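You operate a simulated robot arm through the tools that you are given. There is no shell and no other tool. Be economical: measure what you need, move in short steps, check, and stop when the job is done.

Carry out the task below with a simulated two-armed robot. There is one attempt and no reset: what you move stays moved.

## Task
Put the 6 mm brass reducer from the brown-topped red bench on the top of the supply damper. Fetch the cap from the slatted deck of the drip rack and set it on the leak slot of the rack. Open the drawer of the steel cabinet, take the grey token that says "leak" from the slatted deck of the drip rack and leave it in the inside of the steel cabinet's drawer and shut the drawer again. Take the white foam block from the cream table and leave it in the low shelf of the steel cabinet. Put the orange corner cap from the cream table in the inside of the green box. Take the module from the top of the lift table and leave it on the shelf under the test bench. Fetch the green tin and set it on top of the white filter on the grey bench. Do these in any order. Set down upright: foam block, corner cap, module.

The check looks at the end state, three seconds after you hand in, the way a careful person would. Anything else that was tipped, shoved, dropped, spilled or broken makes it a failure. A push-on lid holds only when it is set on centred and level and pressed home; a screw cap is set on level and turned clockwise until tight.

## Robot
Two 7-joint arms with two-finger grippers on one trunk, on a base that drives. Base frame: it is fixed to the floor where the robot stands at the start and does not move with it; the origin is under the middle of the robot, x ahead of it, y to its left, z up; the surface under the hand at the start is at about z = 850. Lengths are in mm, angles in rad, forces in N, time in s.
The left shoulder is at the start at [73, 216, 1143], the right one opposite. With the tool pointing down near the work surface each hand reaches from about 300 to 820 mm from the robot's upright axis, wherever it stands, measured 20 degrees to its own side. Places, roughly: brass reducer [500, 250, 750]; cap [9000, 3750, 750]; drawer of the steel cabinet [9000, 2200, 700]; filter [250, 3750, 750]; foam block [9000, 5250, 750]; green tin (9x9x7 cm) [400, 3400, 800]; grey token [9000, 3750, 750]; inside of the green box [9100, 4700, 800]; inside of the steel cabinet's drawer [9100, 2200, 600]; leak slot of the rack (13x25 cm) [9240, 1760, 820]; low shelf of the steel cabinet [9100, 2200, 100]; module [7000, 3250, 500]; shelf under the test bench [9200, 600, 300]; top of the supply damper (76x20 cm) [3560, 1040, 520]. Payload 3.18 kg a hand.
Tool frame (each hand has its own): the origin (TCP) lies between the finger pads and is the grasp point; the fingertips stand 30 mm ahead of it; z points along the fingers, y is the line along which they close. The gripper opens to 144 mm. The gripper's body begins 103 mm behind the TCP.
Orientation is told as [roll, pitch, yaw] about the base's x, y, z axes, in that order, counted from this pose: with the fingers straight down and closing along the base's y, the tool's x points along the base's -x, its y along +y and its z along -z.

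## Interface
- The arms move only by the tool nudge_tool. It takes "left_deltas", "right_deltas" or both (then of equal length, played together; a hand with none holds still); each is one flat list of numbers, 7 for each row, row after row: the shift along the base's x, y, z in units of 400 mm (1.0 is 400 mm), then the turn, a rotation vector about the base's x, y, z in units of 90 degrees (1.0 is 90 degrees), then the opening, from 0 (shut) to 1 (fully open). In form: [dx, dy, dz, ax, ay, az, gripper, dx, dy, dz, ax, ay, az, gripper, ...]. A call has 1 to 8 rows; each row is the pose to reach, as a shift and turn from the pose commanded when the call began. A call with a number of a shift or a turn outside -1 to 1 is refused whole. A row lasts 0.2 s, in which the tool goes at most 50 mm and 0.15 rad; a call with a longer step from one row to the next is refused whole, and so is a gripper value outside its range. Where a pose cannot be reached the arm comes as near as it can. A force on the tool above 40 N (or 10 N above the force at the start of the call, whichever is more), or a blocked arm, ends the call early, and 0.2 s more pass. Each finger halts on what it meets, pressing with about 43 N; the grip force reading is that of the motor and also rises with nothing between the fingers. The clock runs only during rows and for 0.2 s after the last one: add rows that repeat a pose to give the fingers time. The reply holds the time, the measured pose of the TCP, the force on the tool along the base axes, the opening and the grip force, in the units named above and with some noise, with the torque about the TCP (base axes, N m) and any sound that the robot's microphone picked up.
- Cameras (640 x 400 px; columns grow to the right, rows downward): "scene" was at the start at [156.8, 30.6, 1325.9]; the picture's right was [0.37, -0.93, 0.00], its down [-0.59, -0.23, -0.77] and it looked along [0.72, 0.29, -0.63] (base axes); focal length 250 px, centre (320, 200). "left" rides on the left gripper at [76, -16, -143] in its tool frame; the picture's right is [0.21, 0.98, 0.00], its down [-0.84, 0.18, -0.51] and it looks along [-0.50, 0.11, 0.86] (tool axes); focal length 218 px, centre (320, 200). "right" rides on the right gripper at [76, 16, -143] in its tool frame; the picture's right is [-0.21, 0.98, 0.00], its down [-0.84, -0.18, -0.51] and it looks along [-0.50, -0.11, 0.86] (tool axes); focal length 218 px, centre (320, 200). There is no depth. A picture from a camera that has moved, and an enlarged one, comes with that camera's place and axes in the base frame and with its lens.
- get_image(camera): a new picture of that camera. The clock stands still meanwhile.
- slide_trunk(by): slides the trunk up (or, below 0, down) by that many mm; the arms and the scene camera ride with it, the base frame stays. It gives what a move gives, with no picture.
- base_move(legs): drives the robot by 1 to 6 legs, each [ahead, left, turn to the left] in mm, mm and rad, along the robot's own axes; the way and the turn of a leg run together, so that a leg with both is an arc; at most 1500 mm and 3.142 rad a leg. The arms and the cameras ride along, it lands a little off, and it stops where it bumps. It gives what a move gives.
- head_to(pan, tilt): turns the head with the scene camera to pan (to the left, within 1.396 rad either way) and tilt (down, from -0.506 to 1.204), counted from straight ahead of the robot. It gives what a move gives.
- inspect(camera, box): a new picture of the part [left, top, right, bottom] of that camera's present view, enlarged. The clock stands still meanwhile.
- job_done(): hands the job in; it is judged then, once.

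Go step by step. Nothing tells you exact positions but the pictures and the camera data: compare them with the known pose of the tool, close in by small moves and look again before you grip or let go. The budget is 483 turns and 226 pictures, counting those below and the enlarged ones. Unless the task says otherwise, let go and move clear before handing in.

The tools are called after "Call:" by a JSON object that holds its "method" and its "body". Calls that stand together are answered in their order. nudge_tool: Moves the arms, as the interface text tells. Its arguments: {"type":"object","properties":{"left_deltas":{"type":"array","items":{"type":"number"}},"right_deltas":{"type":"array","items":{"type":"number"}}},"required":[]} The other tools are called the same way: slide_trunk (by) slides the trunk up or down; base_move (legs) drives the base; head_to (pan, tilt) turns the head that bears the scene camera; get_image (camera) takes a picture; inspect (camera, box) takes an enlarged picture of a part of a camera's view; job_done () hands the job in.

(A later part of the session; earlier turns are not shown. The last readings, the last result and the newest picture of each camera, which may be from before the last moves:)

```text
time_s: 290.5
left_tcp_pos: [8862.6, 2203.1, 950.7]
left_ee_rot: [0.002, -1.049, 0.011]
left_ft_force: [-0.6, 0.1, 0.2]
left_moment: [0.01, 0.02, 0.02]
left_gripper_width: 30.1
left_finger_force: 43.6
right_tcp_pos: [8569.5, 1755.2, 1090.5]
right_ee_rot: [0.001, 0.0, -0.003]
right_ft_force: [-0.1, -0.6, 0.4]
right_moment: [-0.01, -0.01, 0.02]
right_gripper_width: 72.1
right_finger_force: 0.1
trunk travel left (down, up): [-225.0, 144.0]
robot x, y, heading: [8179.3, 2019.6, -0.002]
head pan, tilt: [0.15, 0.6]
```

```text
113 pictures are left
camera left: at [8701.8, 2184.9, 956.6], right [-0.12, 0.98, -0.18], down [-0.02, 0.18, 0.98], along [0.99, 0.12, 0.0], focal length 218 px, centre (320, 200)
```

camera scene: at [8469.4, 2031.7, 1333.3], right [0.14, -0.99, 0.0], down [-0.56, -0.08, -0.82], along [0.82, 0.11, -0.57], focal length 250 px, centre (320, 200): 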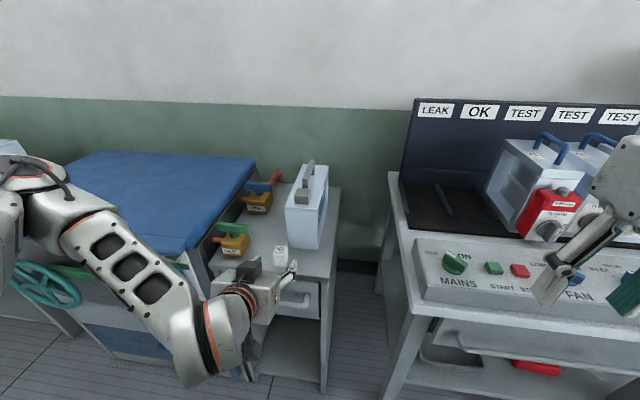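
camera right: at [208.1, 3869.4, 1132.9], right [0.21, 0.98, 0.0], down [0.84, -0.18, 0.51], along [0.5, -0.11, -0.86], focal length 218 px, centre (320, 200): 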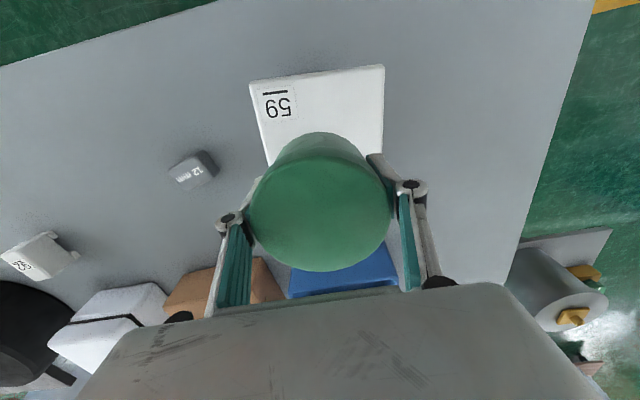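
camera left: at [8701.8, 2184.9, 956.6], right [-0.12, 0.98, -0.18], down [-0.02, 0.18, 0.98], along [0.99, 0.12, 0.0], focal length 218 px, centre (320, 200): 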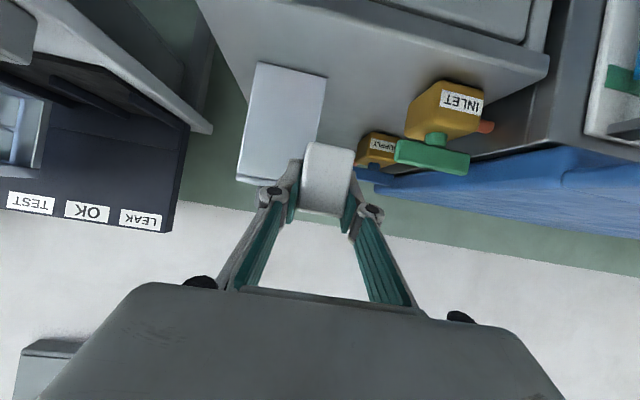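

The module is held in the slanted grip. I look at the test bench's shelf and the aisle.

Call:
{"method": "head_to", "body": {"pan": -0.9, "tilt": 0.6}}

Call:
{"method": "get_image", "body": {"camera": "scene"}}

Call:
{"method": "head_to", "body": {"pan": -1.39, "tilt": 0.7}}

Call:
{"method": "get_image", "body": {"camera": "scene"}}

```text
time_s: 291.8
left_tcp_pos: [8863.3, 2204.3, 951.2]
left_ee_rot: [-0.001, -1.047, 0.012]
left_ft_force: [-0.7, 0.3, -0.6]
left_moment: [0.01, 0.01, 0.0]
left_gripper_width: 30.3
left_finger_force: 42.7
right_tcp_pos: [8569.2, 1754.9, 1090.4]
right_ee_rot: [-0.001, 0.001, 0.0]
right_ft_force: [-0.5, 0.8, 0.8]
right_moment: [0.03, 0.01, 0.01]
right_gripper_width: 72.1
right_finger_force: 0.0
trunk travel left (down, up): [-225.0, 144.0]
robot x, y, heading: [8183.3, 2016.9, -0.002]
head pan, tilt: [-0.901, 0.6]
```

```text
112 pictures are left
camera scene: at [8316.5, 1951.7, 1333.4], right [-0.78, -0.62, 0.0], down [-0.35, 0.44, -0.83], along [0.51, -0.65, -0.56], focal length 250 px, centre (320, 200)
```

scene: 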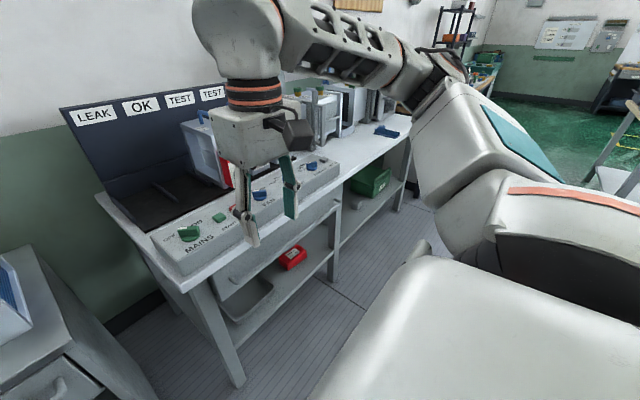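

```text
time_s: 292.7
left_tcp_pos: [8862.9, 2202.2, 950.5]
left_ee_rot: [0.0, -1.046, 0.013]
left_ft_force: [0.1, 0.2, -0.4]
left_moment: [0.05, -0.01, 0.02]
left_gripper_width: 30.4
left_finger_force: 43.5
right_tcp_pos: [8570.2, 1755.4, 1088.6]
right_ee_rot: [0.001, 0.003, 0.0]
right_ft_force: [-0.6, -0.1, 0.0]
right_moment: [-0.02, 0.0, 0.01]
right_gripper_width: 72.1
right_finger_force: 0.0
trunk travel left (down, up): [-225.0, 144.0]
robot x, y, heading: [8182.6, 2017.3, 0.001]
head pan, tilt: [-1.389, 0.7]
```

```text
111 pictures are left
camera scene: at [8277.0, 1937.4, 1324.7], right [-0.98, -0.18, 0.0], down [-0.12, 0.63, -0.77], along [0.14, -0.75, -0.64], focal length 250 px, centre (320, 200)
```

scene: 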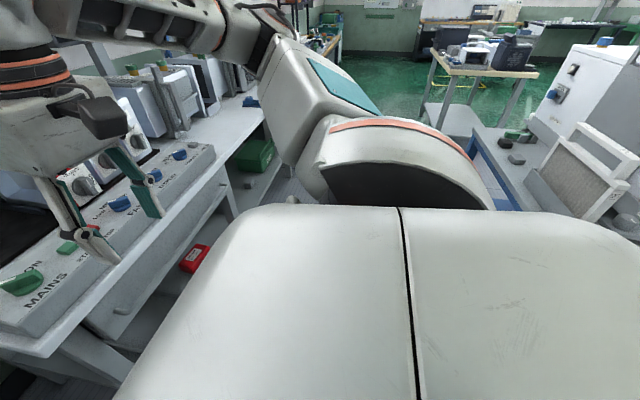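

The free part of the shelf lies between the middle leg (y ≈ 1057) and the green box (y ≈ 470); I aim for y ≈ 830. I slide right along the aisle.

Call:
{"method": "base_move", "body": {"legs": [[-70, 0, 0], [0, -1310, 0]]}}

Call:
{"method": "head_to", "body": {"pan": 0.1, "tilt": 0.6}}

Call:
{"method": "get_image", "body": {"camera": "scene"}}

```text
time_s: 305.0
left_tcp_pos: [8801.0, 906.5, 950.8]
left_ee_rot: [0.001, -1.046, 0.029]
left_ft_force: [0.8, 0.6, -0.6]
left_moment: [0.01, 0.0, -0.03]
left_gripper_width: 30.0
left_finger_force: 43.2
right_tcp_pos: [8515.7, 453.1, 1088.9]
right_ee_rot: [0.001, 0.001, 0.017]
right_ft_force: [0.6, -0.6, 0.0]
right_moment: [0.0, 0.02, 0.0]
right_gripper_width: 72.1
right_finger_force: 0.0
trunk travel left (down, up): [-225.0, 144.0]
robot x, y, heading: [8123.9, 714.4, 0.018]
head pan, tilt: [-1.389, 0.7]
```

```text
time_s: 306.6
left_tcp_pos: [8800.5, 907.2, 950.6]
left_ee_rot: [-0.001, -1.049, 0.03]
left_ft_force: [-0.4, -1.2, -0.3]
left_moment: [0.02, 0.04, 0.03]
left_gripper_width: 30.2
left_finger_force: 42.6
right_tcp_pos: [8514.5, 455.1, 1090.5]
right_ee_rot: [0.0, 0.002, 0.015]
right_ft_force: [-1.1, 0.3, -0.2]
right_moment: [0.02, -0.01, 0.05]
right_gripper_width: 72.1
right_finger_force: 0.1
trunk travel left (down, up): [-225.0, 144.0]
robot x, y, heading: [8125.2, 712.7, 0.022]
head pan, tilt: [0.099, 0.6]
```

```text
110 pictures are left
camera scene: at [8290.1, 724.7, 1333.3], right [0.12, -0.99, 0.0], down [-0.56, -0.07, -0.83], along [0.82, 0.1, -0.56], focal length 250 px, centre (320, 200)
```

scene: 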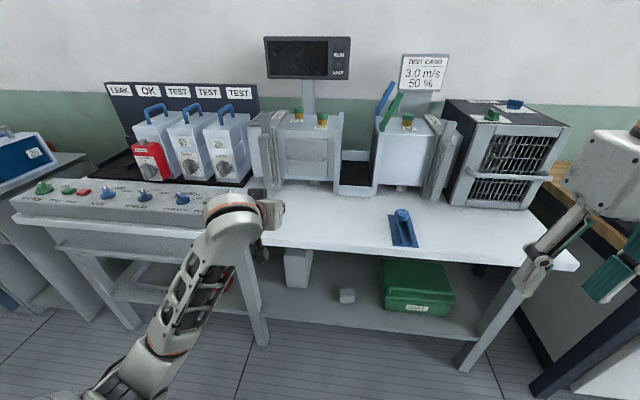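

On the shelf there's a free spot at about (8960, 830), between the white post and a small grey block. I lower the trunk and bring the hand down in front of the bench first.

Call:
{"method": "slide_trunk", "body": {"by": -224}}

Call:
{"method": "nudge_tool", "body": {"left_deltas": [0, 0, -0.1, 0, 0, 0, 0.15, 0, 0, -0.2, 0, 0, 0, 0.15, 0, 0, -0.3, 0, 0, 0, 0.15, 0, 0, -0.4, 0, 0, 0, 0.15, 0, -0.03, -0.5, 0, 0, 0, 0.15, 0, -0.06, -0.6, 0, 0, 0, 0.15, 0, -0.1, -0.7, 0, 0, 0, 0.15, 0, -0.1, -0.78, 0, 0, 0, 0.15]}}

Call:
{"method": "get_image", "body": {"camera": "scene"}}

Call:
{"method": "get_image", "body": {"camera": "left"}}

```text
time_s: 309.2
left_tcp_pos: [8781.8, 928.7, 816.2]
left_ee_rot: [0.331, -1.15, -0.249]
left_ft_force: [-1.0, -0.2, 2.9]
left_moment: [-0.03, 0.29, 0.04]
left_gripper_width: 30.1
left_finger_force: 43.1
right_tcp_pos: [8475.0, 446.3, 931.8]
right_ee_rot: [0.008, -0.15, 0.013]
right_ft_force: [0.0, -0.2, 0.2]
right_moment: [-0.02, -0.04, -0.03]
right_gripper_width: 72.1
right_finger_force: 0.1
trunk travel left (down, up): [-28.0, 342.0]
robot x, y, heading: [8127.1, 714.0, 0.017]
head pan, tilt: [0.099, 0.6]
stopped: the arm was blocked; the commanded pose is now the measured one
```

```text
time_s: 309.9
left_tcp_pos: [8831.0, 923.1, 861.1]
left_ee_rot: [0.599, -1.391, -0.517]
left_ft_force: [0.9, 0.2, -0.4]
left_moment: [0.03, -0.02, -0.06]
left_gripper_width: 30.4
left_finger_force: 42.5
right_tcp_pos: [8486.3, 447.6, 932.0]
right_ee_rot: [0.009, -0.147, 0.016]
right_ft_force: [0.2, 0.3, -0.6]
right_moment: [-0.03, 0.03, 0.0]
right_gripper_width: 71.9
right_finger_force: 0.0
trunk travel left (down, up): [-28.0, 342.0]
robot x, y, heading: [8128.7, 715.4, 0.018]
head pan, tilt: [0.099, 0.6]
stopped in row 3 (left hand): the arm was blocked; the commanded pose is now the measured one
```

```text
109 pictures are left
camera scene: at [8453.9, 719.7, 1117.1], right [0.12, -0.99, -0.01], down [-0.54, -0.06, -0.84], along [0.83, 0.1, -0.55], focal length 250 px, centre (320, 200)
```

scene: 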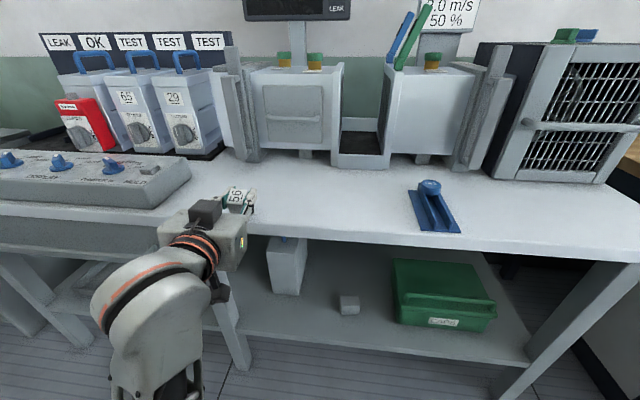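

```text
108 pictures are left
camera left: at [8680.6, 900.1, 805.2], right [-0.1, 0.99, -0.11], down [-0.38, 0.06, 0.92], along [0.92, 0.14, 0.37], focal length 218 px, centre (320, 200)
```

left: 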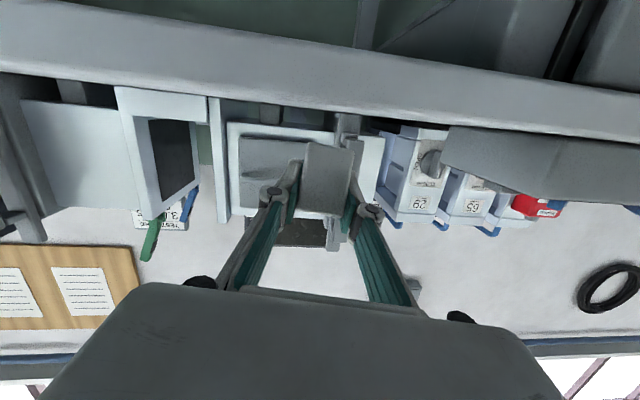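

The elbow-down posture got blocked while the trunk sank. I raise the trunk again and re-level the hand; then I'll reach down with the arm rather than the trunk.

Call:
{"method": "slide_trunk", "body": {"by": 196}}

Call:
{"method": "head_to", "body": {"pan": 0.3, "tilt": 0.9}}

Call:
{"method": "get_image", "body": {"camera": "scene"}}

```text
time_s: 312.0
left_tcp_pos: [8849.5, 962.0, 1001.9]
left_ee_rot: [0.733, -1.301, -0.612]
left_ft_force: [0.8, 0.3, -0.4]
left_moment: [-0.02, -0.02, 0.01]
left_gripper_width: 30.1
left_finger_force: 42.6
right_tcp_pos: [8506.9, 455.1, 1103.4]
right_ee_rot: [0.001, -0.088, 0.016]
right_ft_force: [-0.1, 0.0, -0.2]
right_moment: [-0.01, 0.01, 0.04]
right_gripper_width: 72.0
right_finger_force: 0.0
trunk travel left (down, up): [-224.0, 146.0]
robot x, y, heading: [8124.8, 713.8, 0.017]
head pan, tilt: [0.099, 0.6]
```

```text
time_s: 312.8
left_tcp_pos: [8847.8, 961.0, 1001.0]
left_ee_rot: [0.72, -1.299, -0.603]
left_ft_force: [0.1, -0.6, -1.3]
left_moment: [0.02, -0.01, -0.02]
left_gripper_width: 30.2
left_finger_force: 43.1
right_tcp_pos: [8507.5, 454.9, 1104.1]
right_ee_rot: [0.0, -0.088, 0.016]
right_ft_force: [-0.7, -0.4, -0.3]
right_moment: [-0.01, -0.01, 0.01]
right_gripper_width: 72.1
right_finger_force: 0.0
trunk travel left (down, up): [-224.0, 146.0]
robot x, y, heading: [8125.3, 712.3, 0.021]
head pan, tilt: [0.3, 0.901]
```

```text
107 pictures are left
camera scene: at [8275.0, 738.0, 1307.5], right [0.31, -0.95, 0.0], down [-0.74, -0.24, -0.62], along [0.59, 0.19, -0.78], focal length 250 px, centre (320, 200)
```

scene: 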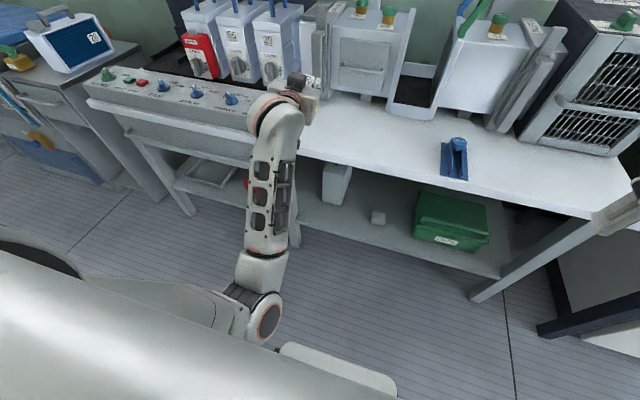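

The elbow hangs low in front of the base. I turn the hand back to pointing down to recover the elbow-out posture, with the module safely in front of the bench.

Call:
{"method": "nudge_tool", "body": {"left_deltas": [-0.03, 0, 0, -0.0135, 0.084, 0.002, 0.15, -0.06, 0, 0, -0.027, 0.168, 0.004, 0.15, -0.09, 0, 0, -0.04, 0.252, 0.006, 0.15, -0.12, 0, 0, -0.054, 0.336, 0.009, 0.15, -0.15, 0, 0, -0.068, 0.42, 0.011, 0.15, -0.18, 0, 0, -0.081, 0.504, 0.013, 0.15, -0.2, 0, 0, -0.095, 0.588, 0.015, 0.15, -0.22, 0, 0, -0.108, 0.672, 0.018, 0.15]}}

Call:
{"method": "nudge_tool", "body": {"left_deltas": [0, 0, 0, -0.0135, 0.084, 0.002, 0.15, 0, 0, 0, -0.031, 0.168, 0.004, 0.15, 0, 0, 0, -0.031, 0.19, 0.005, 0.15]}}

Call:
{"method": "get_image", "body": {"camera": "scene"}}

```text
time_s: 314.5
left_tcp_pos: [8806.2, 1018.6, 955.1]
left_ee_rot: [0.131, -0.376, 0.095]
left_ft_force: [0.0, 0.3, 0.1]
left_moment: [0.0, -0.01, -0.01]
left_gripper_width: 30.3
left_finger_force: 43.3
left hand out of reach, approached as far as the arm can: row 6, 7, 8
right_tcp_pos: [8507.2, 455.3, 1103.7]
right_ee_rot: [0.0, -0.088, 0.015]
right_ft_force: [0.3, -0.3, 0.0]
right_moment: [-0.01, 0.01, 0.02]
right_gripper_width: 72.0
right_finger_force: 0.0
trunk travel left (down, up): [-224.0, 146.0]
robot x, y, heading: [8124.8, 715.6, 0.019]
head pan, tilt: [0.3, 0.901]
stopped in row 8 (left hand): the arm was blocked; the commanded pose is now the measured one
```

```text
time_s: 315.0
left_tcp_pos: [8813.4, 1027.4, 980.8]
left_ee_rot: [0.431, -0.238, -0.036]
left_ft_force: [-0.1, -0.2, 0.4]
left_moment: [0.02, -0.09, 0.0]
left_gripper_width: 29.9
left_finger_force: 43.3
right_tcp_pos: [8506.5, 454.1, 1104.0]
right_ee_rot: [0.0, -0.09, 0.014]
right_ft_force: [-0.7, -0.3, -1.0]
right_moment: [0.02, -0.03, 0.02]
right_gripper_width: 72.0
right_finger_force: 0.1
trunk travel left (down, up): [-224.0, 146.0]
robot x, y, heading: [8126.3, 713.2, 0.014]
head pan, tilt: [0.3, 0.901]
stopped in row 2 (left hand): the arm was blocked; the commanded pose is now the measured one
```

```text
106 pictures are left
camera scene: at [8273.4, 737.1, 1307.8], right [0.31, -0.95, 0.0], down [-0.74, -0.24, -0.62], along [0.59, 0.19, -0.78], focal length 250 px, centre (320, 200)
```

scene: 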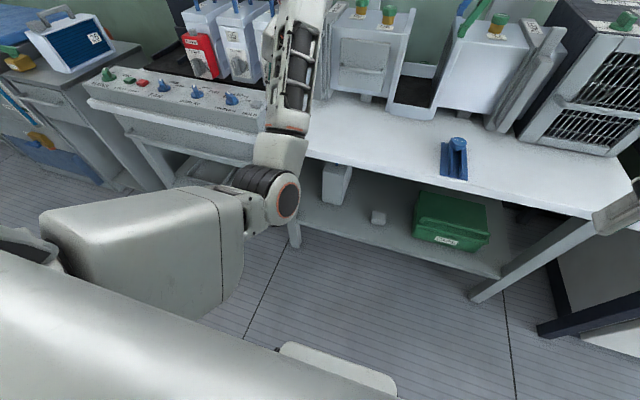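

Call:
{"method": "head_to", "body": {"pan": 0.3, "tilt": 0.3}}

Call:
{"method": "get_image", "body": {"camera": "scene"}}

Call:
{"method": "get_image", "body": {"camera": "left"}}

```text
time_s: 316.0
left_tcp_pos: [8812.7, 1027.9, 979.1]
left_ee_rot: [0.43, -0.235, -0.04]
left_ft_force: [0.3, -0.2, -1.1]
left_moment: [-0.04, -0.01, 0.01]
left_gripper_width: 30.3
left_finger_force: 43.0
right_tcp_pos: [8507.8, 454.6, 1103.6]
right_ee_rot: [0.002, -0.089, 0.017]
right_ft_force: [-1.3, -0.6, -0.2]
right_moment: [-0.01, -0.02, -0.04]
right_gripper_width: 71.9
right_finger_force: 0.1
trunk travel left (down, up): [-224.0, 146.0]
robot x, y, heading: [8128.2, 715.5, 0.02]
head pan, tilt: [0.3, 0.3]
```

```text
105 pictures are left
camera scene: at [8291.9, 744.0, 1359.6], right [0.31, -0.95, 0.0], down [-0.28, -0.09, -0.95], along [0.91, 0.3, -0.3], focal length 250 px, centre (320, 200)
```

scene: 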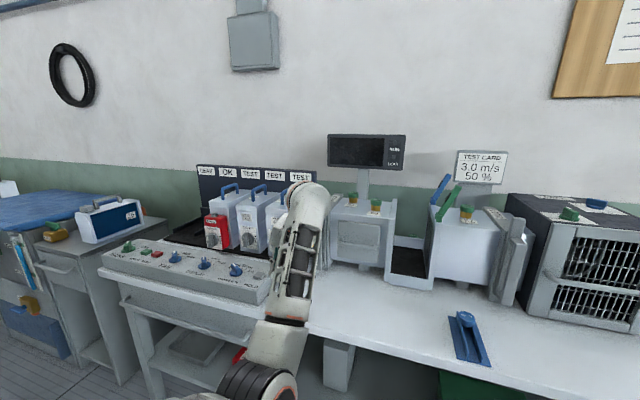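

```text
104 pictures are left
camera left: at [8708.5, 956.9, 1082.1], right [-0.26, 0.9, 0.35], down [0.69, -0.07, 0.72], along [0.67, 0.43, -0.6], focal length 218 px, centre (320, 200)
```

left: 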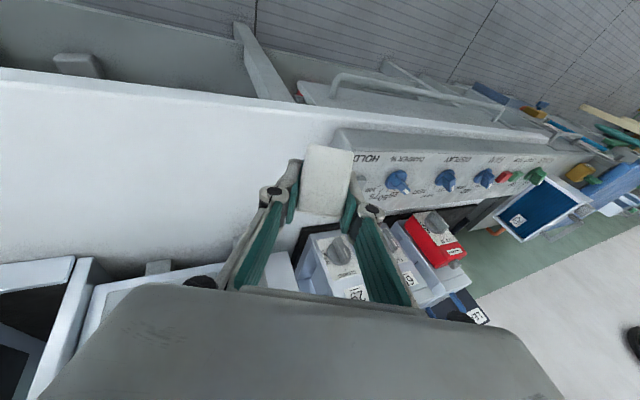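

The arm is folded awkwardly. I drive back to the open floor west of the cabinet, where I can re-pose the arm freely, then come in with the arm fixed.

Call:
{"method": "base_move", "body": {"legs": [[-40, 0, -0.018], [0, 1450, 0], [-600, 0, 0]]}}

Call:
{"method": "nudge_tool", "body": {"left_deltas": [0.05, 0.03, 0.08, -0.05, 0.05, 0, 0.15, 0.1, 0.06, 0.16, -0.1, 0.1, 0, 0.15, 0.15, 0.09, 0.24, -0.15, 0.14, 0, 0.15, 0.15, 0.12, 0.32, -0.2, 0.15, 0, 0.15, 0.15, 0.15, 0.4, -0.25, 0.15, 0, 0.15, 0.15, 0.15, 0.4, -0.27, 0.15, 0, 0.15]}}

Call:
{"method": "get_image", "body": {"camera": "scene"}}

```text
time_s: 332.3
left_tcp_pos: [8175.7, 2453.7, 980.8]
left_ee_rot: [0.429, -0.238, -0.059]
left_ft_force: [-0.5, 0.4, -1.6]
left_moment: [-0.03, -0.01, 0.0]
left_gripper_width: 30.2
left_finger_force: 43.0
right_tcp_pos: [7857.6, 1888.1, 1104.2]
right_ee_rot: [0.001, -0.09, -0.006]
right_ft_force: [0.2, -0.3, 1.2]
right_moment: [-0.02, -0.03, 0.02]
right_gripper_width: 72.1
right_finger_force: 0.0
trunk travel left (down, up): [-224.0, 146.0]
robot x, y, heading: [7479.1, 2156.5, -0.003]
head pan, tilt: [0.3, 0.3]
```

```text
time_s: 332.8
left_tcp_pos: [8209.4, 2438.7, 1088.1]
left_ee_rot: [0.645, -0.208, -0.183]
left_ft_force: [-0.5, -0.4, -0.9]
left_moment: [-0.01, -0.03, -0.01]
left_gripper_width: 30.0
left_finger_force: 42.9
right_tcp_pos: [7856.1, 1888.9, 1103.7]
right_ee_rot: [0.001, -0.091, -0.008]
right_ft_force: [-0.4, 1.4, -0.3]
right_moment: [0.02, -0.03, 0.02]
right_gripper_width: 71.7
right_finger_force: 0.1
trunk travel left (down, up): [-224.0, 146.0]
robot x, y, heading: [7482.7, 2154.7, -0.004]
head pan, tilt: [0.3, 0.3]
stopped in row 2 (left hand): the arm was blocked; the commanded pose is now the measured one
```

```text
103 pictures are left
camera scene: at [7646.9, 2181.2, 1360.3], right [0.29, -0.96, 0.0], down [-0.28, -0.09, -0.96], along [0.91, 0.28, -0.29], focal length 250 px, centre (320, 200)
```

scene: 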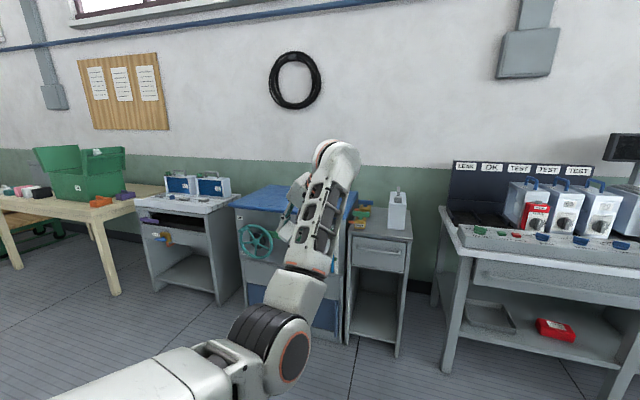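

In free space now, I unfold the arm: tool toward forward and the hand stretched out.

Call:
{"method": "nudge_tool", "body": {"left_deltas": [0.05, -0.01, 0, -0.047, -0.072, -0.021, 0.15, 0.1, -0.02, 0, -0.094, -0.143, -0.043, 0.15, 0.15, -0.03, 0, -0.142, -0.215, -0.064, 0.15, 0.2, -0.05, 0, -0.189, -0.287, -0.085, 0.15, 0.26, -0.06, 0, -0.236, -0.358, -0.107, 0.15, 0.32, -0.07, 0, -0.284, -0.43, -0.128, 0.15, 0.38, -0.09, 0, -0.331, -0.501, -0.15, 0.15, 0.43, -0.1, 0, -0.378, -0.573, -0.171, 0.15]}}

Call:
{"method": "get_image", "body": {"camera": "scene"}}

```text
time_s: 334.6
left_tcp_pos: [8383.2, 2402.1, 1086.8]
left_ee_rot: [-0.007, -1.196, 0.009]
left_ft_force: [0.5, 0.1, -0.7]
left_moment: [0.0, -0.01, -0.02]
left_gripper_width: 30.2
left_finger_force: 43.1
right_tcp_pos: [7857.4, 1889.7, 1104.6]
right_ee_rot: [-0.001, -0.089, -0.005]
right_ft_force: [-0.5, 0.0, 0.0]
right_moment: [-0.02, 0.05, -0.01]
right_gripper_width: 72.0
right_finger_force: 0.0
trunk travel left (down, up): [-224.0, 146.0]
robot x, y, heading: [7479.1, 2155.6, -0.008]
head pan, tilt: [0.3, 0.3]
```

```text
102 pictures are left
camera scene: at [7649.5, 2182.9, 1359.6], right [0.29, -0.96, 0.0], down [-0.28, -0.09, -0.96], along [0.91, 0.28, -0.3], focal length 250 px, centre (320, 200)
```

scene: 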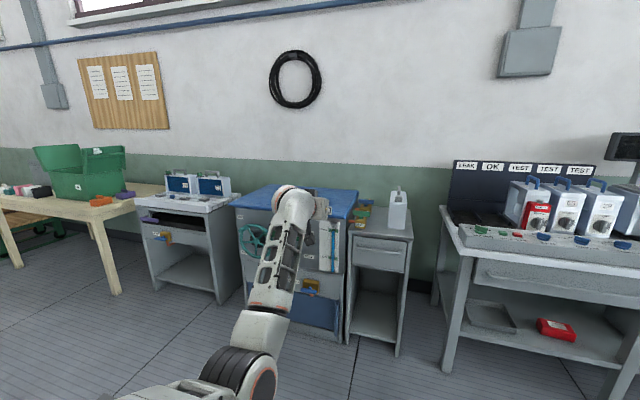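

Call:
{"method": "nudge_tool", "body": {"left_deltas": [0.1, 0, -0.03, 0, 0.03, 0, 0.15, 0.18, 0, -0.1, 0, 0.06, 0, 0.15, 0.22, -0.01, -0.2, 0, 0.094, 0, 0.15, 0.22, -0.02, -0.31, 0, 0.094, 0, 0.15, 0.2, -0.03, -0.42, 0, 0.094, 0, 0.15, 0.18, -0.04, -0.53, 0, 0.094, 0, 0.15, 0.15, -0.05, -0.64, 0, 0.094, 0, 0.15, 0.12, -0.05, -0.75, 0, 0.094, 0, 0.15]}}

Call:
{"method": "head_to", "body": {"pan": 0.3, "tilt": 0.7}}

Call:
{"method": "get_image", "body": {"camera": "scene"}}

```text
time_s: 336.4
left_tcp_pos: [8431.4, 2380.8, 787.3]
left_ee_rot: [-0.003, -1.051, 0.006]
left_ft_force: [0.7, 0.2, 0.6]
left_moment: [0.0, 0.04, 0.0]
left_gripper_width: 30.0
left_finger_force: 43.2
right_tcp_pos: [7859.2, 1888.8, 1103.9]
right_ee_rot: [-0.002, -0.089, -0.005]
right_ft_force: [0.1, 0.0, 0.3]
right_moment: [0.04, 0.02, 0.02]
right_gripper_width: 72.1
right_finger_force: 0.0
trunk travel left (down, up): [-224.0, 146.0]
robot x, y, heading: [7484.1, 2158.7, -0.006]
head pan, tilt: [0.3, 0.3]
```

```text
time_s: 337.3
left_tcp_pos: [8431.2, 2379.2, 789.3]
left_ee_rot: [-0.003, -1.048, 0.006]
left_ft_force: [0.7, -0.4, 0.6]
left_moment: [0.01, 0.01, 0.01]
left_gripper_width: 30.0
left_finger_force: 43.1
right_tcp_pos: [7858.4, 1889.5, 1104.0]
right_ee_rot: [-0.003, -0.089, -0.006]
right_ft_force: [-0.1, 0.2, 0.6]
right_moment: [-0.01, -0.04, 0.04]
right_gripper_width: 72.2
right_finger_force: 0.1
trunk travel left (down, up): [-224.0, 146.0]
robot x, y, heading: [7481.3, 2154.8, -0.002]
head pan, tilt: [0.3, 0.7]
```

```text
101 pictures are left
camera scene: at [7641.1, 2179.9, 1323.7], right [0.29, -0.96, 0.0], down [-0.62, -0.19, -0.77], along [0.73, 0.22, -0.64], focal length 250 px, centre (320, 200)
```

scene: 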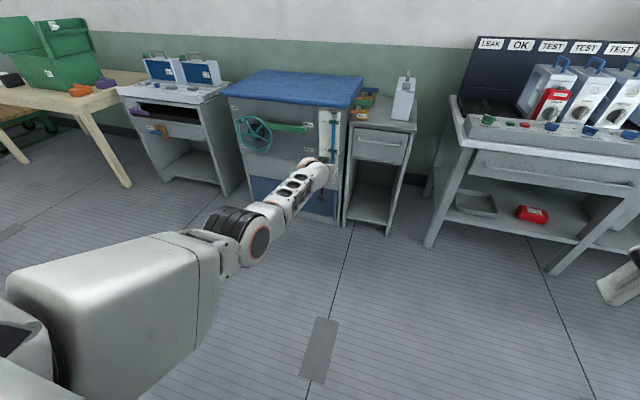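

The arm now reaches forward-down nicely. I continue down.

Call:
{"method": "nudge_tool", "body": {"left_deltas": [-0.02, 0, -0.105, 0, 0, 0, 0.15, -0.04, 0, -0.21, 0, 0, 0, 0.15, -0.07, 0, -0.315, 0, 0, 0, 0.15, -0.1, 0, -0.42, 0, 0, 0, 0.15, -0.13, 0, -0.52, 0, 0, 0, 0.15, -0.17, 0, -0.62, 0, 0, 0, 0.15, -0.21, 0, -0.72, 0, 0, 0, 0.15, -0.25, 0, -0.82, 0, 0, 0, 0.15]}}

Call:
{"method": "get_image", "body": {"camera": "scene"}}

```text
time_s: 339.1
left_tcp_pos: [8274.3, 2385.4, 524.8]
left_ee_rot: [0.016, -1.053, -0.018]
left_ft_force: [1.4, -1.9, 0.1]
left_moment: [0.06, 0.16, 0.15]
left_gripper_width: 30.4
left_finger_force: 42.6
left hand out of reach, approached as far as the arm can: row 1, 2, 3, 4, 5, 6, 7, 8
right_tcp_pos: [7858.2, 1890.1, 1103.0]
right_ee_rot: [-0.002, -0.09, -0.004]
right_ft_force: [0.8, 0.1, 0.7]
right_moment: [-0.08, 0.04, 0.03]
right_gripper_width: 71.9
right_finger_force: 0.2
trunk travel left (down, up): [-224.0, 146.0]
robot x, y, heading: [7478.2, 2155.2, -0.005]
head pan, tilt: [0.3, 0.7]
```

```text
100 pictures are left
camera scene: at [7641.8, 2180.4, 1323.6], right [0.29, -0.96, 0.0], down [-0.62, -0.19, -0.76], along [0.73, 0.22, -0.64], focal length 250 px, centre (320, 200)
```

scene: 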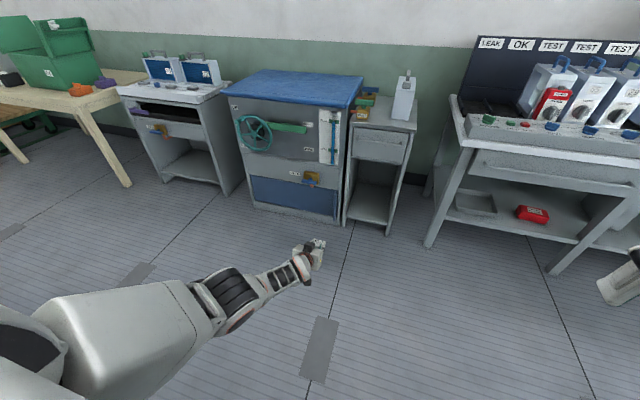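

Fully stretched at z ≈ 525. Now I lower the trunk and then bend the arm back a little, still in free space.

Call:
{"method": "slide_trunk", "body": {"by": -200}}

Call:
{"method": "nudge_tool", "body": {"left_deltas": [-0.05, -0.03, 0.05, 0, 0, 0, 0.15, -0.11, -0.06, 0.1, 0, 0, 0, 0.15, -0.17, -0.09, 0.15, 0, 0, 0, 0.15, -0.23, -0.12, 0.18, 0, 0, 0, 0.15, -0.29, -0.15, 0.18, 0, 0, 0, 0.15]}}

Call:
{"method": "get_image", "body": {"camera": "scene"}}

```text
time_s: 341.3
left_tcp_pos: [8269.1, 2409.3, 318.8]
left_ee_rot: [0.037, -1.05, -0.021]
left_ft_force: [-0.8, -0.3, -0.1]
left_moment: [-0.01, -0.02, -0.03]
left_gripper_width: 29.8
left_finger_force: 43.1
right_tcp_pos: [7856.4, 1896.5, 906.8]
right_ee_rot: [-0.008, -0.089, -0.002]
right_ft_force: [0.4, 1.1, 0.3]
right_moment: [0.0, 0.03, -0.01]
right_gripper_width: 71.8
right_finger_force: 0.0
trunk travel left (down, up): [-24.0, 346.0]
robot x, y, heading: [7481.5, 2157.3, -0.006]
head pan, tilt: [0.3, 0.7]
```

```text
time_s: 342.2
left_tcp_pos: [8192.3, 2434.1, 375.1]
left_ee_rot: [0.33, -1.031, -0.287]
left_ft_force: [-1.2, 0.8, -0.5]
left_moment: [-0.01, -0.02, 0.0]
left_gripper_width: 30.1
left_finger_force: 42.8
right_tcp_pos: [7860.1, 1890.3, 897.9]
right_ee_rot: [-0.004, -0.073, -0.007]
right_ft_force: [-0.1, -0.3, 0.2]
right_moment: [0.05, 0.04, 0.0]
right_gripper_width: 72.2
right_finger_force: 0.1
trunk travel left (down, up): [-24.0, 346.0]
robot x, y, heading: [7480.1, 2152.9, -0.003]
head pan, tilt: [0.3, 0.7]
stopped in row 4 (left hand): the arm was blocked; the commanded pose is now the measured one
```

```text
99 pictures are left
camera scene: at [7840.5, 2179.8, 1076.2], right [0.29, -0.96, 0.0], down [-0.62, -0.19, -0.76], along [0.73, 0.22, -0.65], focal length 250 px, centre (320, 200)
```

scene: 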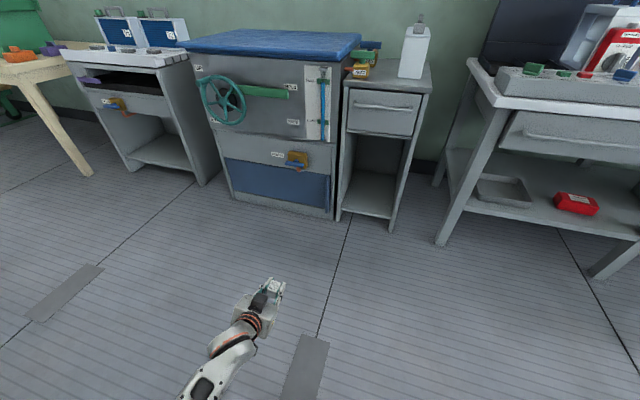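

The elbow always folds downward against the base, so I'll keep the arm stretched out and position it by driving instead. I restore the stretched pose.

Call:
{"method": "nudge_tool", "body": {"left_deltas": [0.05, -0.02, -0.02, -0.03, 0, 0, 0.15, 0.1, -0.04, -0.04, -0.06, 0, 0, 0.15, 0.15, -0.06, -0.06, -0.106, 0, 0, 0.15, 0.195, -0.07, -0.06, -0.106, 0, 0, 0.15]}}

Call:
{"method": "head_to", "body": {"pan": -0.9, "tilt": 0.5}}

Call:
{"method": "get_image", "body": {"camera": "scene"}}

```text
time_s: 343.4
left_tcp_pos: [8262.2, 2428.8, 350.6]
left_ee_rot: [0.067, -1.046, -0.056]
left_ft_force: [0.4, -0.6, -0.1]
left_moment: [0.03, 0.06, 0.08]
left_gripper_width: 30.3
left_finger_force: 43.3
right_tcp_pos: [7856.9, 1891.4, 906.9]
right_ee_rot: [-0.004, -0.092, -0.005]
right_ft_force: [-0.4, -0.9, 0.4]
right_moment: [0.01, -0.02, -0.01]
right_gripper_width: 71.9
right_finger_force: 0.1
trunk travel left (down, up): [-24.0, 346.0]
robot x, y, heading: [7482.0, 2156.5, -0.003]
head pan, tilt: [0.3, 0.7]
stopped in row 4 (left hand): the arm was blocked; the commanded pose is now the measured one
```

```text
time_s: 344.8
left_tcp_pos: [8264.7, 2428.9, 352.2]
left_ee_rot: [0.065, -1.051, -0.053]
left_ft_force: [1.6, 1.7, -0.3]
left_moment: [0.0, -0.04, -0.02]
left_gripper_width: 30.2
left_finger_force: 42.8
right_tcp_pos: [7856.2, 1893.4, 906.7]
right_ee_rot: [-0.005, -0.09, -0.003]
right_ft_force: [1.2, 0.2, 0.5]
right_moment: [0.01, -0.01, -0.02]
right_gripper_width: 72.0
right_finger_force: 0.1
trunk travel left (down, up): [-24.0, 346.0]
robot x, y, heading: [7481.8, 2156.7, -0.004]
head pan, tilt: [-0.901, 0.499]
```

```text
98 pictures are left
camera scene: at [7809.2, 2086.7, 1100.6], right [-0.79, -0.62, 0.0], down [-0.29, 0.37, -0.88], along [0.55, -0.69, -0.47], focal length 250 px, centre (320, 200)
```

scene: 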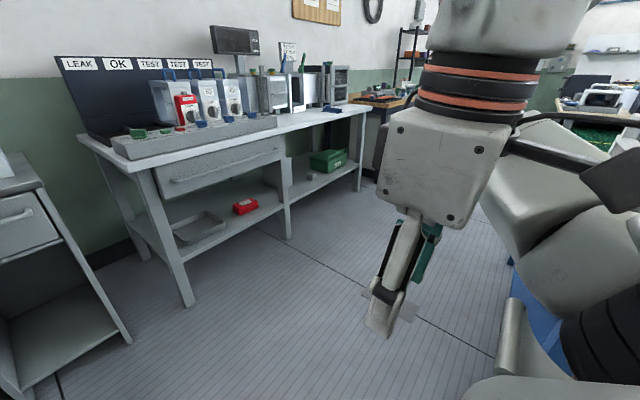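

I turn left by 0.6 rad with the arm stretched, so the hand stays clear of the bench legs, and drive into the aisle.

Call:
{"method": "base_move", "body": {"legs": [[0, 0, 0.6], [491, -645, 0]]}}

Call:
{"method": "head_to", "body": {"pan": -1.39, "tilt": 0.75}}

Call:
{"method": "get_image", "body": {"camera": "scene"}}

```text
time_s: 352.6
left_tcp_pos: [8750.1, 2552.0, 350.6]
left_ee_rot: [0.064, -1.048, 0.544]
left_ft_force: [-0.5, -0.3, -0.1]
left_moment: [-0.01, -0.05, 0.02]
left_gripper_width: 30.3
left_finger_force: 42.4
right_tcp_pos: [8715.4, 1879.5, 906.7]
right_ee_rot: [-0.006, -0.089, 0.591]
right_ft_force: [0.6, -0.5, -0.2]
right_moment: [0.0, 0.02, 0.0]
right_gripper_width: 72.0
right_finger_force: 0.0
trunk travel left (down, up): [-24.0, 346.0]
robot x, y, heading: [8253.3, 1887.5, 0.593]
head pan, tilt: [-0.901, 0.499]
```

```text
time_s: 353.6
left_tcp_pos: [8748.6, 2551.4, 350.5]
left_ee_rot: [0.073, -1.046, 0.537]
left_ft_force: [0.4, 0.7, -1.2]
left_moment: [0.03, 0.02, -0.02]
left_gripper_width: 30.1
left_finger_force: 42.8
right_tcp_pos: [8716.4, 1880.1, 905.1]
right_ee_rot: [-0.003, -0.087, 0.592]
right_ft_force: [-0.5, 0.3, -0.6]
right_moment: [0.02, 0.04, 0.0]
right_gripper_width: 72.4
right_finger_force: 0.1
trunk travel left (down, up): [-24.0, 346.0]
robot x, y, heading: [8257.9, 1889.7, 0.591]
head pan, tilt: [-1.389, 0.75]
```

```text
97 pictures are left
camera scene: at [8538.7, 1981.3, 1077.7], right [-0.71, -0.7, 0.0], down [-0.48, 0.49, -0.73], along [0.51, -0.52, -0.68], focal length 250 px, centre (320, 200)
```

scene: 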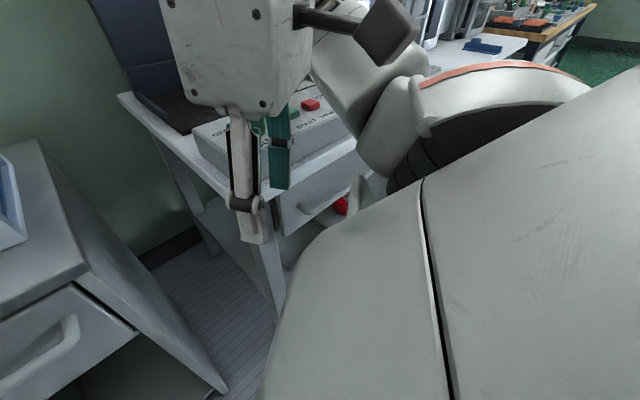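

Call:
{"method": "base_move", "body": {"legs": [[-855, -1045, 0]]}}

Call:
{"method": "head_to", "body": {"pan": -0.3, "tilt": 0.8}}

Call:
{"method": "get_image", "body": {"camera": "scene"}}

Call:
{"method": "get_image", "body": {"camera": "left"}}

```text
time_s: 363.1
left_tcp_pos: [8629.2, 1194.0, 351.8]
left_ee_rot: [0.071, -1.048, 0.527]
left_ft_force: [0.3, 0.4, -1.0]
left_moment: [0.01, -0.01, 0.01]
left_gripper_width: 29.9
left_finger_force: 43.1
right_tcp_pos: [8587.4, 522.0, 904.6]
right_ee_rot: [-0.004, -0.087, 0.58]
right_ft_force: [-0.4, -0.9, 0.1]
right_moment: [0.04, 0.04, -0.02]
right_gripper_width: 72.0
right_finger_force: 0.0
trunk travel left (down, up): [-24.0, 346.0]
robot x, y, heading: [8129.2, 534.1, 0.584]
head pan, tilt: [-1.389, 0.75]
```

```text
time_s: 364.5
left_tcp_pos: [8628.1, 1195.3, 351.9]
left_ee_rot: [0.074, -1.047, 0.525]
left_ft_force: [-0.3, -0.2, -0.6]
left_moment: [0.03, -0.01, 0.01]
left_gripper_width: 30.4
left_finger_force: 42.5
right_tcp_pos: [8588.3, 521.6, 904.6]
right_ee_rot: [-0.003, -0.088, 0.582]
right_ft_force: [-0.9, -0.5, 1.4]
right_moment: [-0.02, 0.02, 0.02]
right_gripper_width: 72.1
right_finger_force: 0.1
trunk travel left (down, up): [-24.0, 346.0]
robot x, y, heading: [8126.1, 534.5, 0.585]
head pan, tilt: [-0.3, 0.799]
```

```text
96 pictures are left
camera scene: at [8432.4, 707.5, 1073.6], right [0.28, -0.96, 0.0], down [-0.69, -0.2, -0.7], along [0.67, 0.19, -0.72], focal length 250 px, centre (320, 200)
```

scene: 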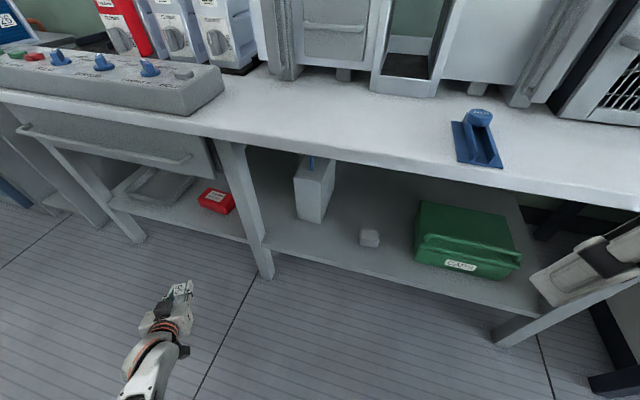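

```text
95 pictures are left
camera left: at [8504.1, 1091.3, 356.7], right [-0.63, 0.76, -0.14], down [-0.1, 0.11, 0.99], along [0.77, 0.64, 0.0], focal length 218 px, centre (320, 200)
```

left: 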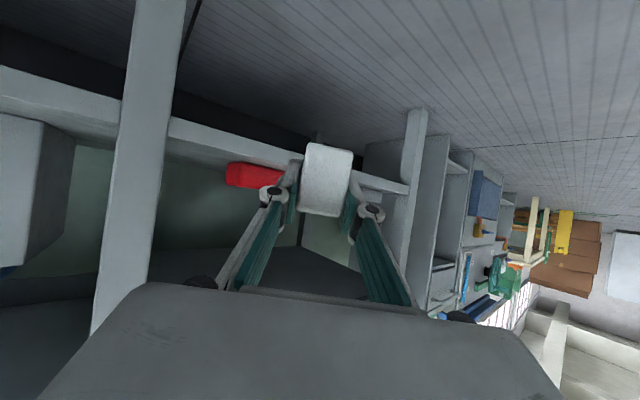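

The view is clear: the shelf top is near z 295, the free spot is at about (8955, 808). I raise the trunk slightly for clearance, turn back to face the bench and check.

Call:
{"method": "slide_trunk", "body": {"by": 45}}

Call:
{"method": "base_move", "body": {"legs": [[0, 0, -0.585]]}}

Call:
{"method": "head_to", "body": {"pan": 0.3, "tilt": 0.8}}

Call:
{"method": "get_image", "body": {"camera": "scene"}}

Call:
{"method": "get_image", "body": {"camera": "left"}}

```text
time_s: 365.3
left_tcp_pos: [8629.8, 1193.9, 394.9]
left_ee_rot: [0.07, -1.047, 0.527]
left_ft_force: [0.7, 1.1, -1.1]
left_moment: [0.02, -0.09, -0.11]
left_gripper_width: 30.0
left_finger_force: 42.8
right_tcp_pos: [8588.9, 523.8, 948.2]
right_ee_rot: [-0.004, -0.087, 0.58]
right_ft_force: [-0.4, 0.0, 0.0]
right_moment: [-0.08, 0.03, -0.01]
right_gripper_width: 71.9
right_finger_force: 0.0
trunk travel left (down, up): [-69.0, 301.0]
robot x, y, heading: [8128.1, 531.6, 0.585]
head pan, tilt: [-0.3, 0.799]
```

```text
time_s: 367.4
left_tcp_pos: [8912.5, 800.5, 396.4]
left_ee_rot: [0.077, -1.048, -0.069]
left_ft_force: [0.0, 0.0, -0.9]
left_moment: [0.0, 0.01, 0.02]
left_gripper_width: 30.3
left_finger_force: 42.4
right_tcp_pos: [8502.0, 265.2, 949.6]
right_ee_rot: [-0.001, -0.087, -0.01]
right_ft_force: [-0.5, 0.3, -0.2]
right_moment: [0.02, 0.0, 0.0]
right_gripper_width: 71.9
right_finger_force: 0.1
trunk travel left (down, up): [-69.0, 301.0]
robot x, y, heading: [8126.7, 533.9, -0.016]
head pan, tilt: [-0.3, 0.799]
```

```text
time_s: 368.4
left_tcp_pos: [8911.3, 800.5, 396.1]
left_ee_rot: [0.075, -1.048, -0.069]
left_ft_force: [-0.1, 0.1, -0.8]
left_moment: [-0.03, 0.02, -0.01]
left_gripper_width: 30.3
left_finger_force: 42.6
right_tcp_pos: [8502.1, 264.8, 950.4]
right_ee_rot: [-0.001, -0.086, -0.012]
right_ft_force: [0.1, 0.7, -0.2]
right_moment: [0.0, -0.01, -0.01]
right_gripper_width: 72.1
right_finger_force: 0.3
trunk travel left (down, up): [-69.0, 301.0]
robot x, y, heading: [8123.6, 534.4, -0.008]
head pan, tilt: [0.3, 0.799]
```

```text
94 pictures are left
camera scene: at [8436.7, 554.5, 1133.2], right [0.29, -0.96, 0.0], down [-0.69, -0.2, -0.7], along [0.67, 0.2, -0.72], focal length 250 px, centre (320, 200)
```

scene: 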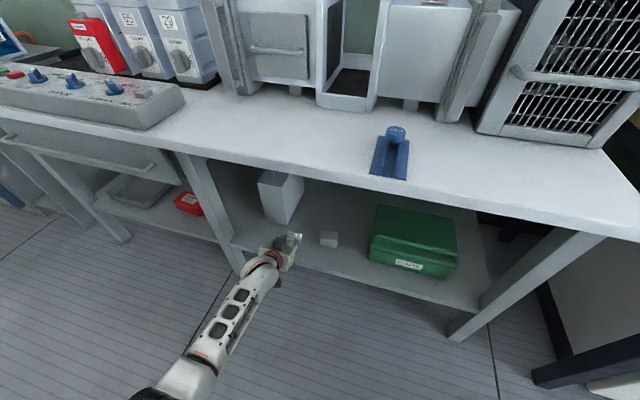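

```text
93 pictures are left
camera left: at [8750.8, 785.5, 402.0], right [-0.1, 0.98, -0.14], down [-0.02, 0.14, 0.99], along [0.99, 0.1, 0.0], focal length 218 px, centre (320, 200)
```

left: 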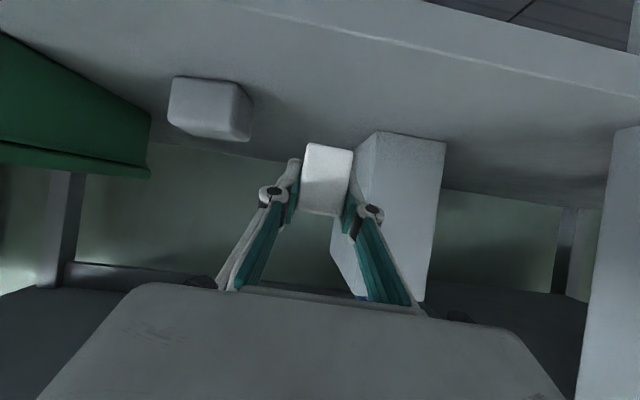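

I drive forward about 50 mm so the module is over the shelf, then lower with the trunk.

Call:
{"method": "base_move", "body": {"legs": [[55, 0, 0]]}}

Call:
{"method": "slide_trunk", "body": {"by": -50}}

Call:
{"method": "get_image", "body": {"camera": "left"}}

```text
time_s: 369.3
left_tcp_pos: [8965.8, 802.5, 395.8]
left_ee_rot: [0.075, -1.049, -0.07]
left_ft_force: [-0.4, 0.0, -1.1]
left_moment: [0.01, -0.05, -0.02]
left_gripper_width: 30.4
left_finger_force: 42.6
right_tcp_pos: [8558.0, 264.7, 949.7]
right_ee_rot: [0.0, -0.088, -0.01]
right_ft_force: [0.6, -0.3, -0.4]
right_moment: [0.0, 0.03, 0.01]
right_gripper_width: 71.9
right_finger_force: 0.1
trunk travel left (down, up): [-69.0, 301.0]
robot x, y, heading: [8178.2, 535.0, -0.007]
head pan, tilt: [0.3, 0.799]
```

```text
time_s: 370.2
left_tcp_pos: [8985.5, 817.2, 463.7]
left_ee_rot: [0.224, -1.166, -0.2]
left_ft_force: [-0.2, -0.1, 0.0]
left_moment: [0.0, -0.01, 0.0]
left_gripper_width: 30.4
left_finger_force: 43.1
right_tcp_pos: [8507.9, 252.6, 955.7]
right_ee_rot: [0.013, -0.224, -0.013]
right_ft_force: [-0.2, 0.1, 0.8]
right_moment: [0.05, -0.03, 0.01]
right_gripper_width: 72.0
right_finger_force: 0.1
trunk travel left (down, up): [-19.0, 351.0]
robot x, y, heading: [8182.1, 538.1, -0.005]
head pan, tilt: [0.3, 0.799]
```

```text
92 pictures are left
camera left: at [8825.5, 801.2, 447.8], right [-0.09, 0.99, -0.11], down [-0.14, 0.09, 0.99], along [0.99, 0.1, 0.14], focal length 218 px, centre (320, 200)
```

left: 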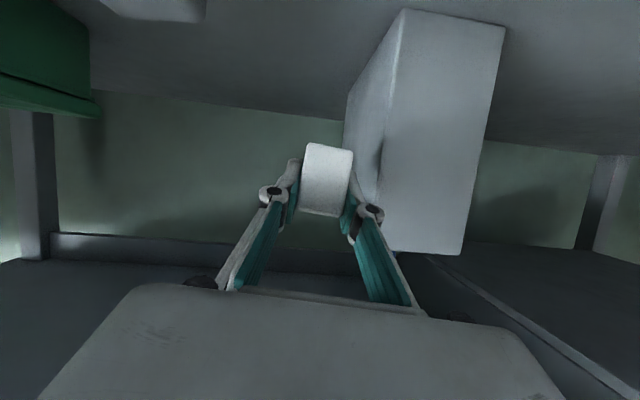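

The trunk went a bit too low and the folded elbow pushed the torso. I raise it again.

Call:
{"method": "slide_trunk", "body": {"by": 35}}

Call:
{"method": "get_image", "body": {"camera": "left"}}

Call:
{"method": "get_image", "body": {"camera": "scene"}}

```text
time_s: 371.0
left_tcp_pos: [8974.4, 816.9, 406.2]
left_ee_rot: [0.125, -1.078, -0.11]
left_ft_force: [0.0, 0.3, -0.5]
left_moment: [0.01, -0.03, 0.02]
left_gripper_width: 30.1
left_finger_force: 43.0
right_tcp_pos: [8547.4, 264.0, 945.0]
right_ee_rot: [-0.003, -0.108, -0.01]
right_ft_force: [0.1, -0.1, 0.7]
right_moment: [0.01, -0.01, 0.0]
right_gripper_width: 72.1
right_finger_force: 0.1
trunk travel left (down, up): [-54.0, 316.0]
robot x, y, heading: [8177.5, 533.7, -0.011]
head pan, tilt: [0.3, 0.799]
```

```text
91 pictures are left
camera left: at [8812.8, 799.3, 405.4], right [-0.1, 0.99, -0.13], down [-0.05, 0.12, 0.99], along [0.99, 0.11, 0.04], focal length 218 px, centre (320, 200)
```

left: 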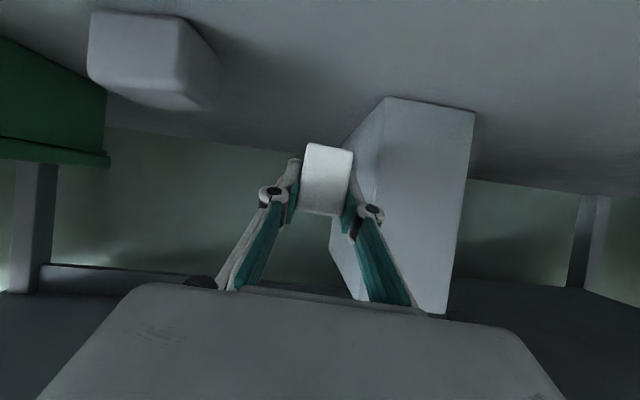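

```text
90 pictures are left
camera scene: at [8493.8, 554.2, 1120.5], right [0.29, -0.96, 0.0], down [-0.68, -0.21, -0.7], along [0.68, 0.2, -0.71], focal length 250 px, centre (320, 200)
```

scene: 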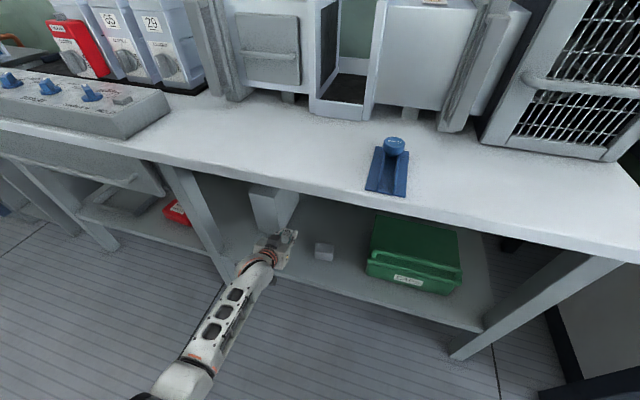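

Now I lower the hand itself toward the shelf, correcting the tilt.

Call:
{"method": "nudge_tool", "body": {"left_deltas": [0, -0.01, -0.03, -0.02, 0.01, 0, 0.15, -0.01, -0.02, -0.07, -0.04, 0.019, 0, 0.15, -0.02, -0.03, -0.11, -0.04, 0.019, 0, 0.15, -0.03, -0.03, -0.15, -0.04, 0.019, 0, 0.15]}}

Call:
{"method": "get_image", "body": {"camera": "left"}}

```text
time_s: 372.0
left_tcp_pos: [8960.6, 804.0, 338.8]
left_ee_rot: [-0.014, -1.042, 0.012]
left_ft_force: [0.1, -0.8, -0.7]
left_moment: [0.02, -0.01, 0.01]
left_gripper_width: 30.2
left_finger_force: 43.2
right_tcp_pos: [8549.2, 266.0, 942.6]
right_ee_rot: [-0.003, -0.102, -0.01]
right_ft_force: [0.0, 0.0, -0.5]
right_moment: [-0.02, -0.01, 0.02]
right_gripper_width: 72.2
right_finger_force: 0.1
trunk travel left (down, up): [-54.0, 316.0]
robot x, y, heading: [8186.6, 534.4, -0.01]
head pan, tilt: [0.3, 0.799]
```

```text
89 pictures are left
camera left: at [8799.7, 787.9, 345.7], right [-0.11, 0.98, -0.19], down [-0.01, 0.19, 0.98], along [0.99, 0.11, -0.01], focal length 218 px, centre (320, 200)
```

left: 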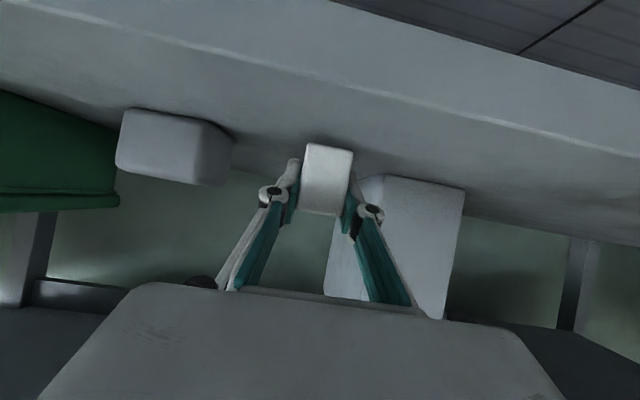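

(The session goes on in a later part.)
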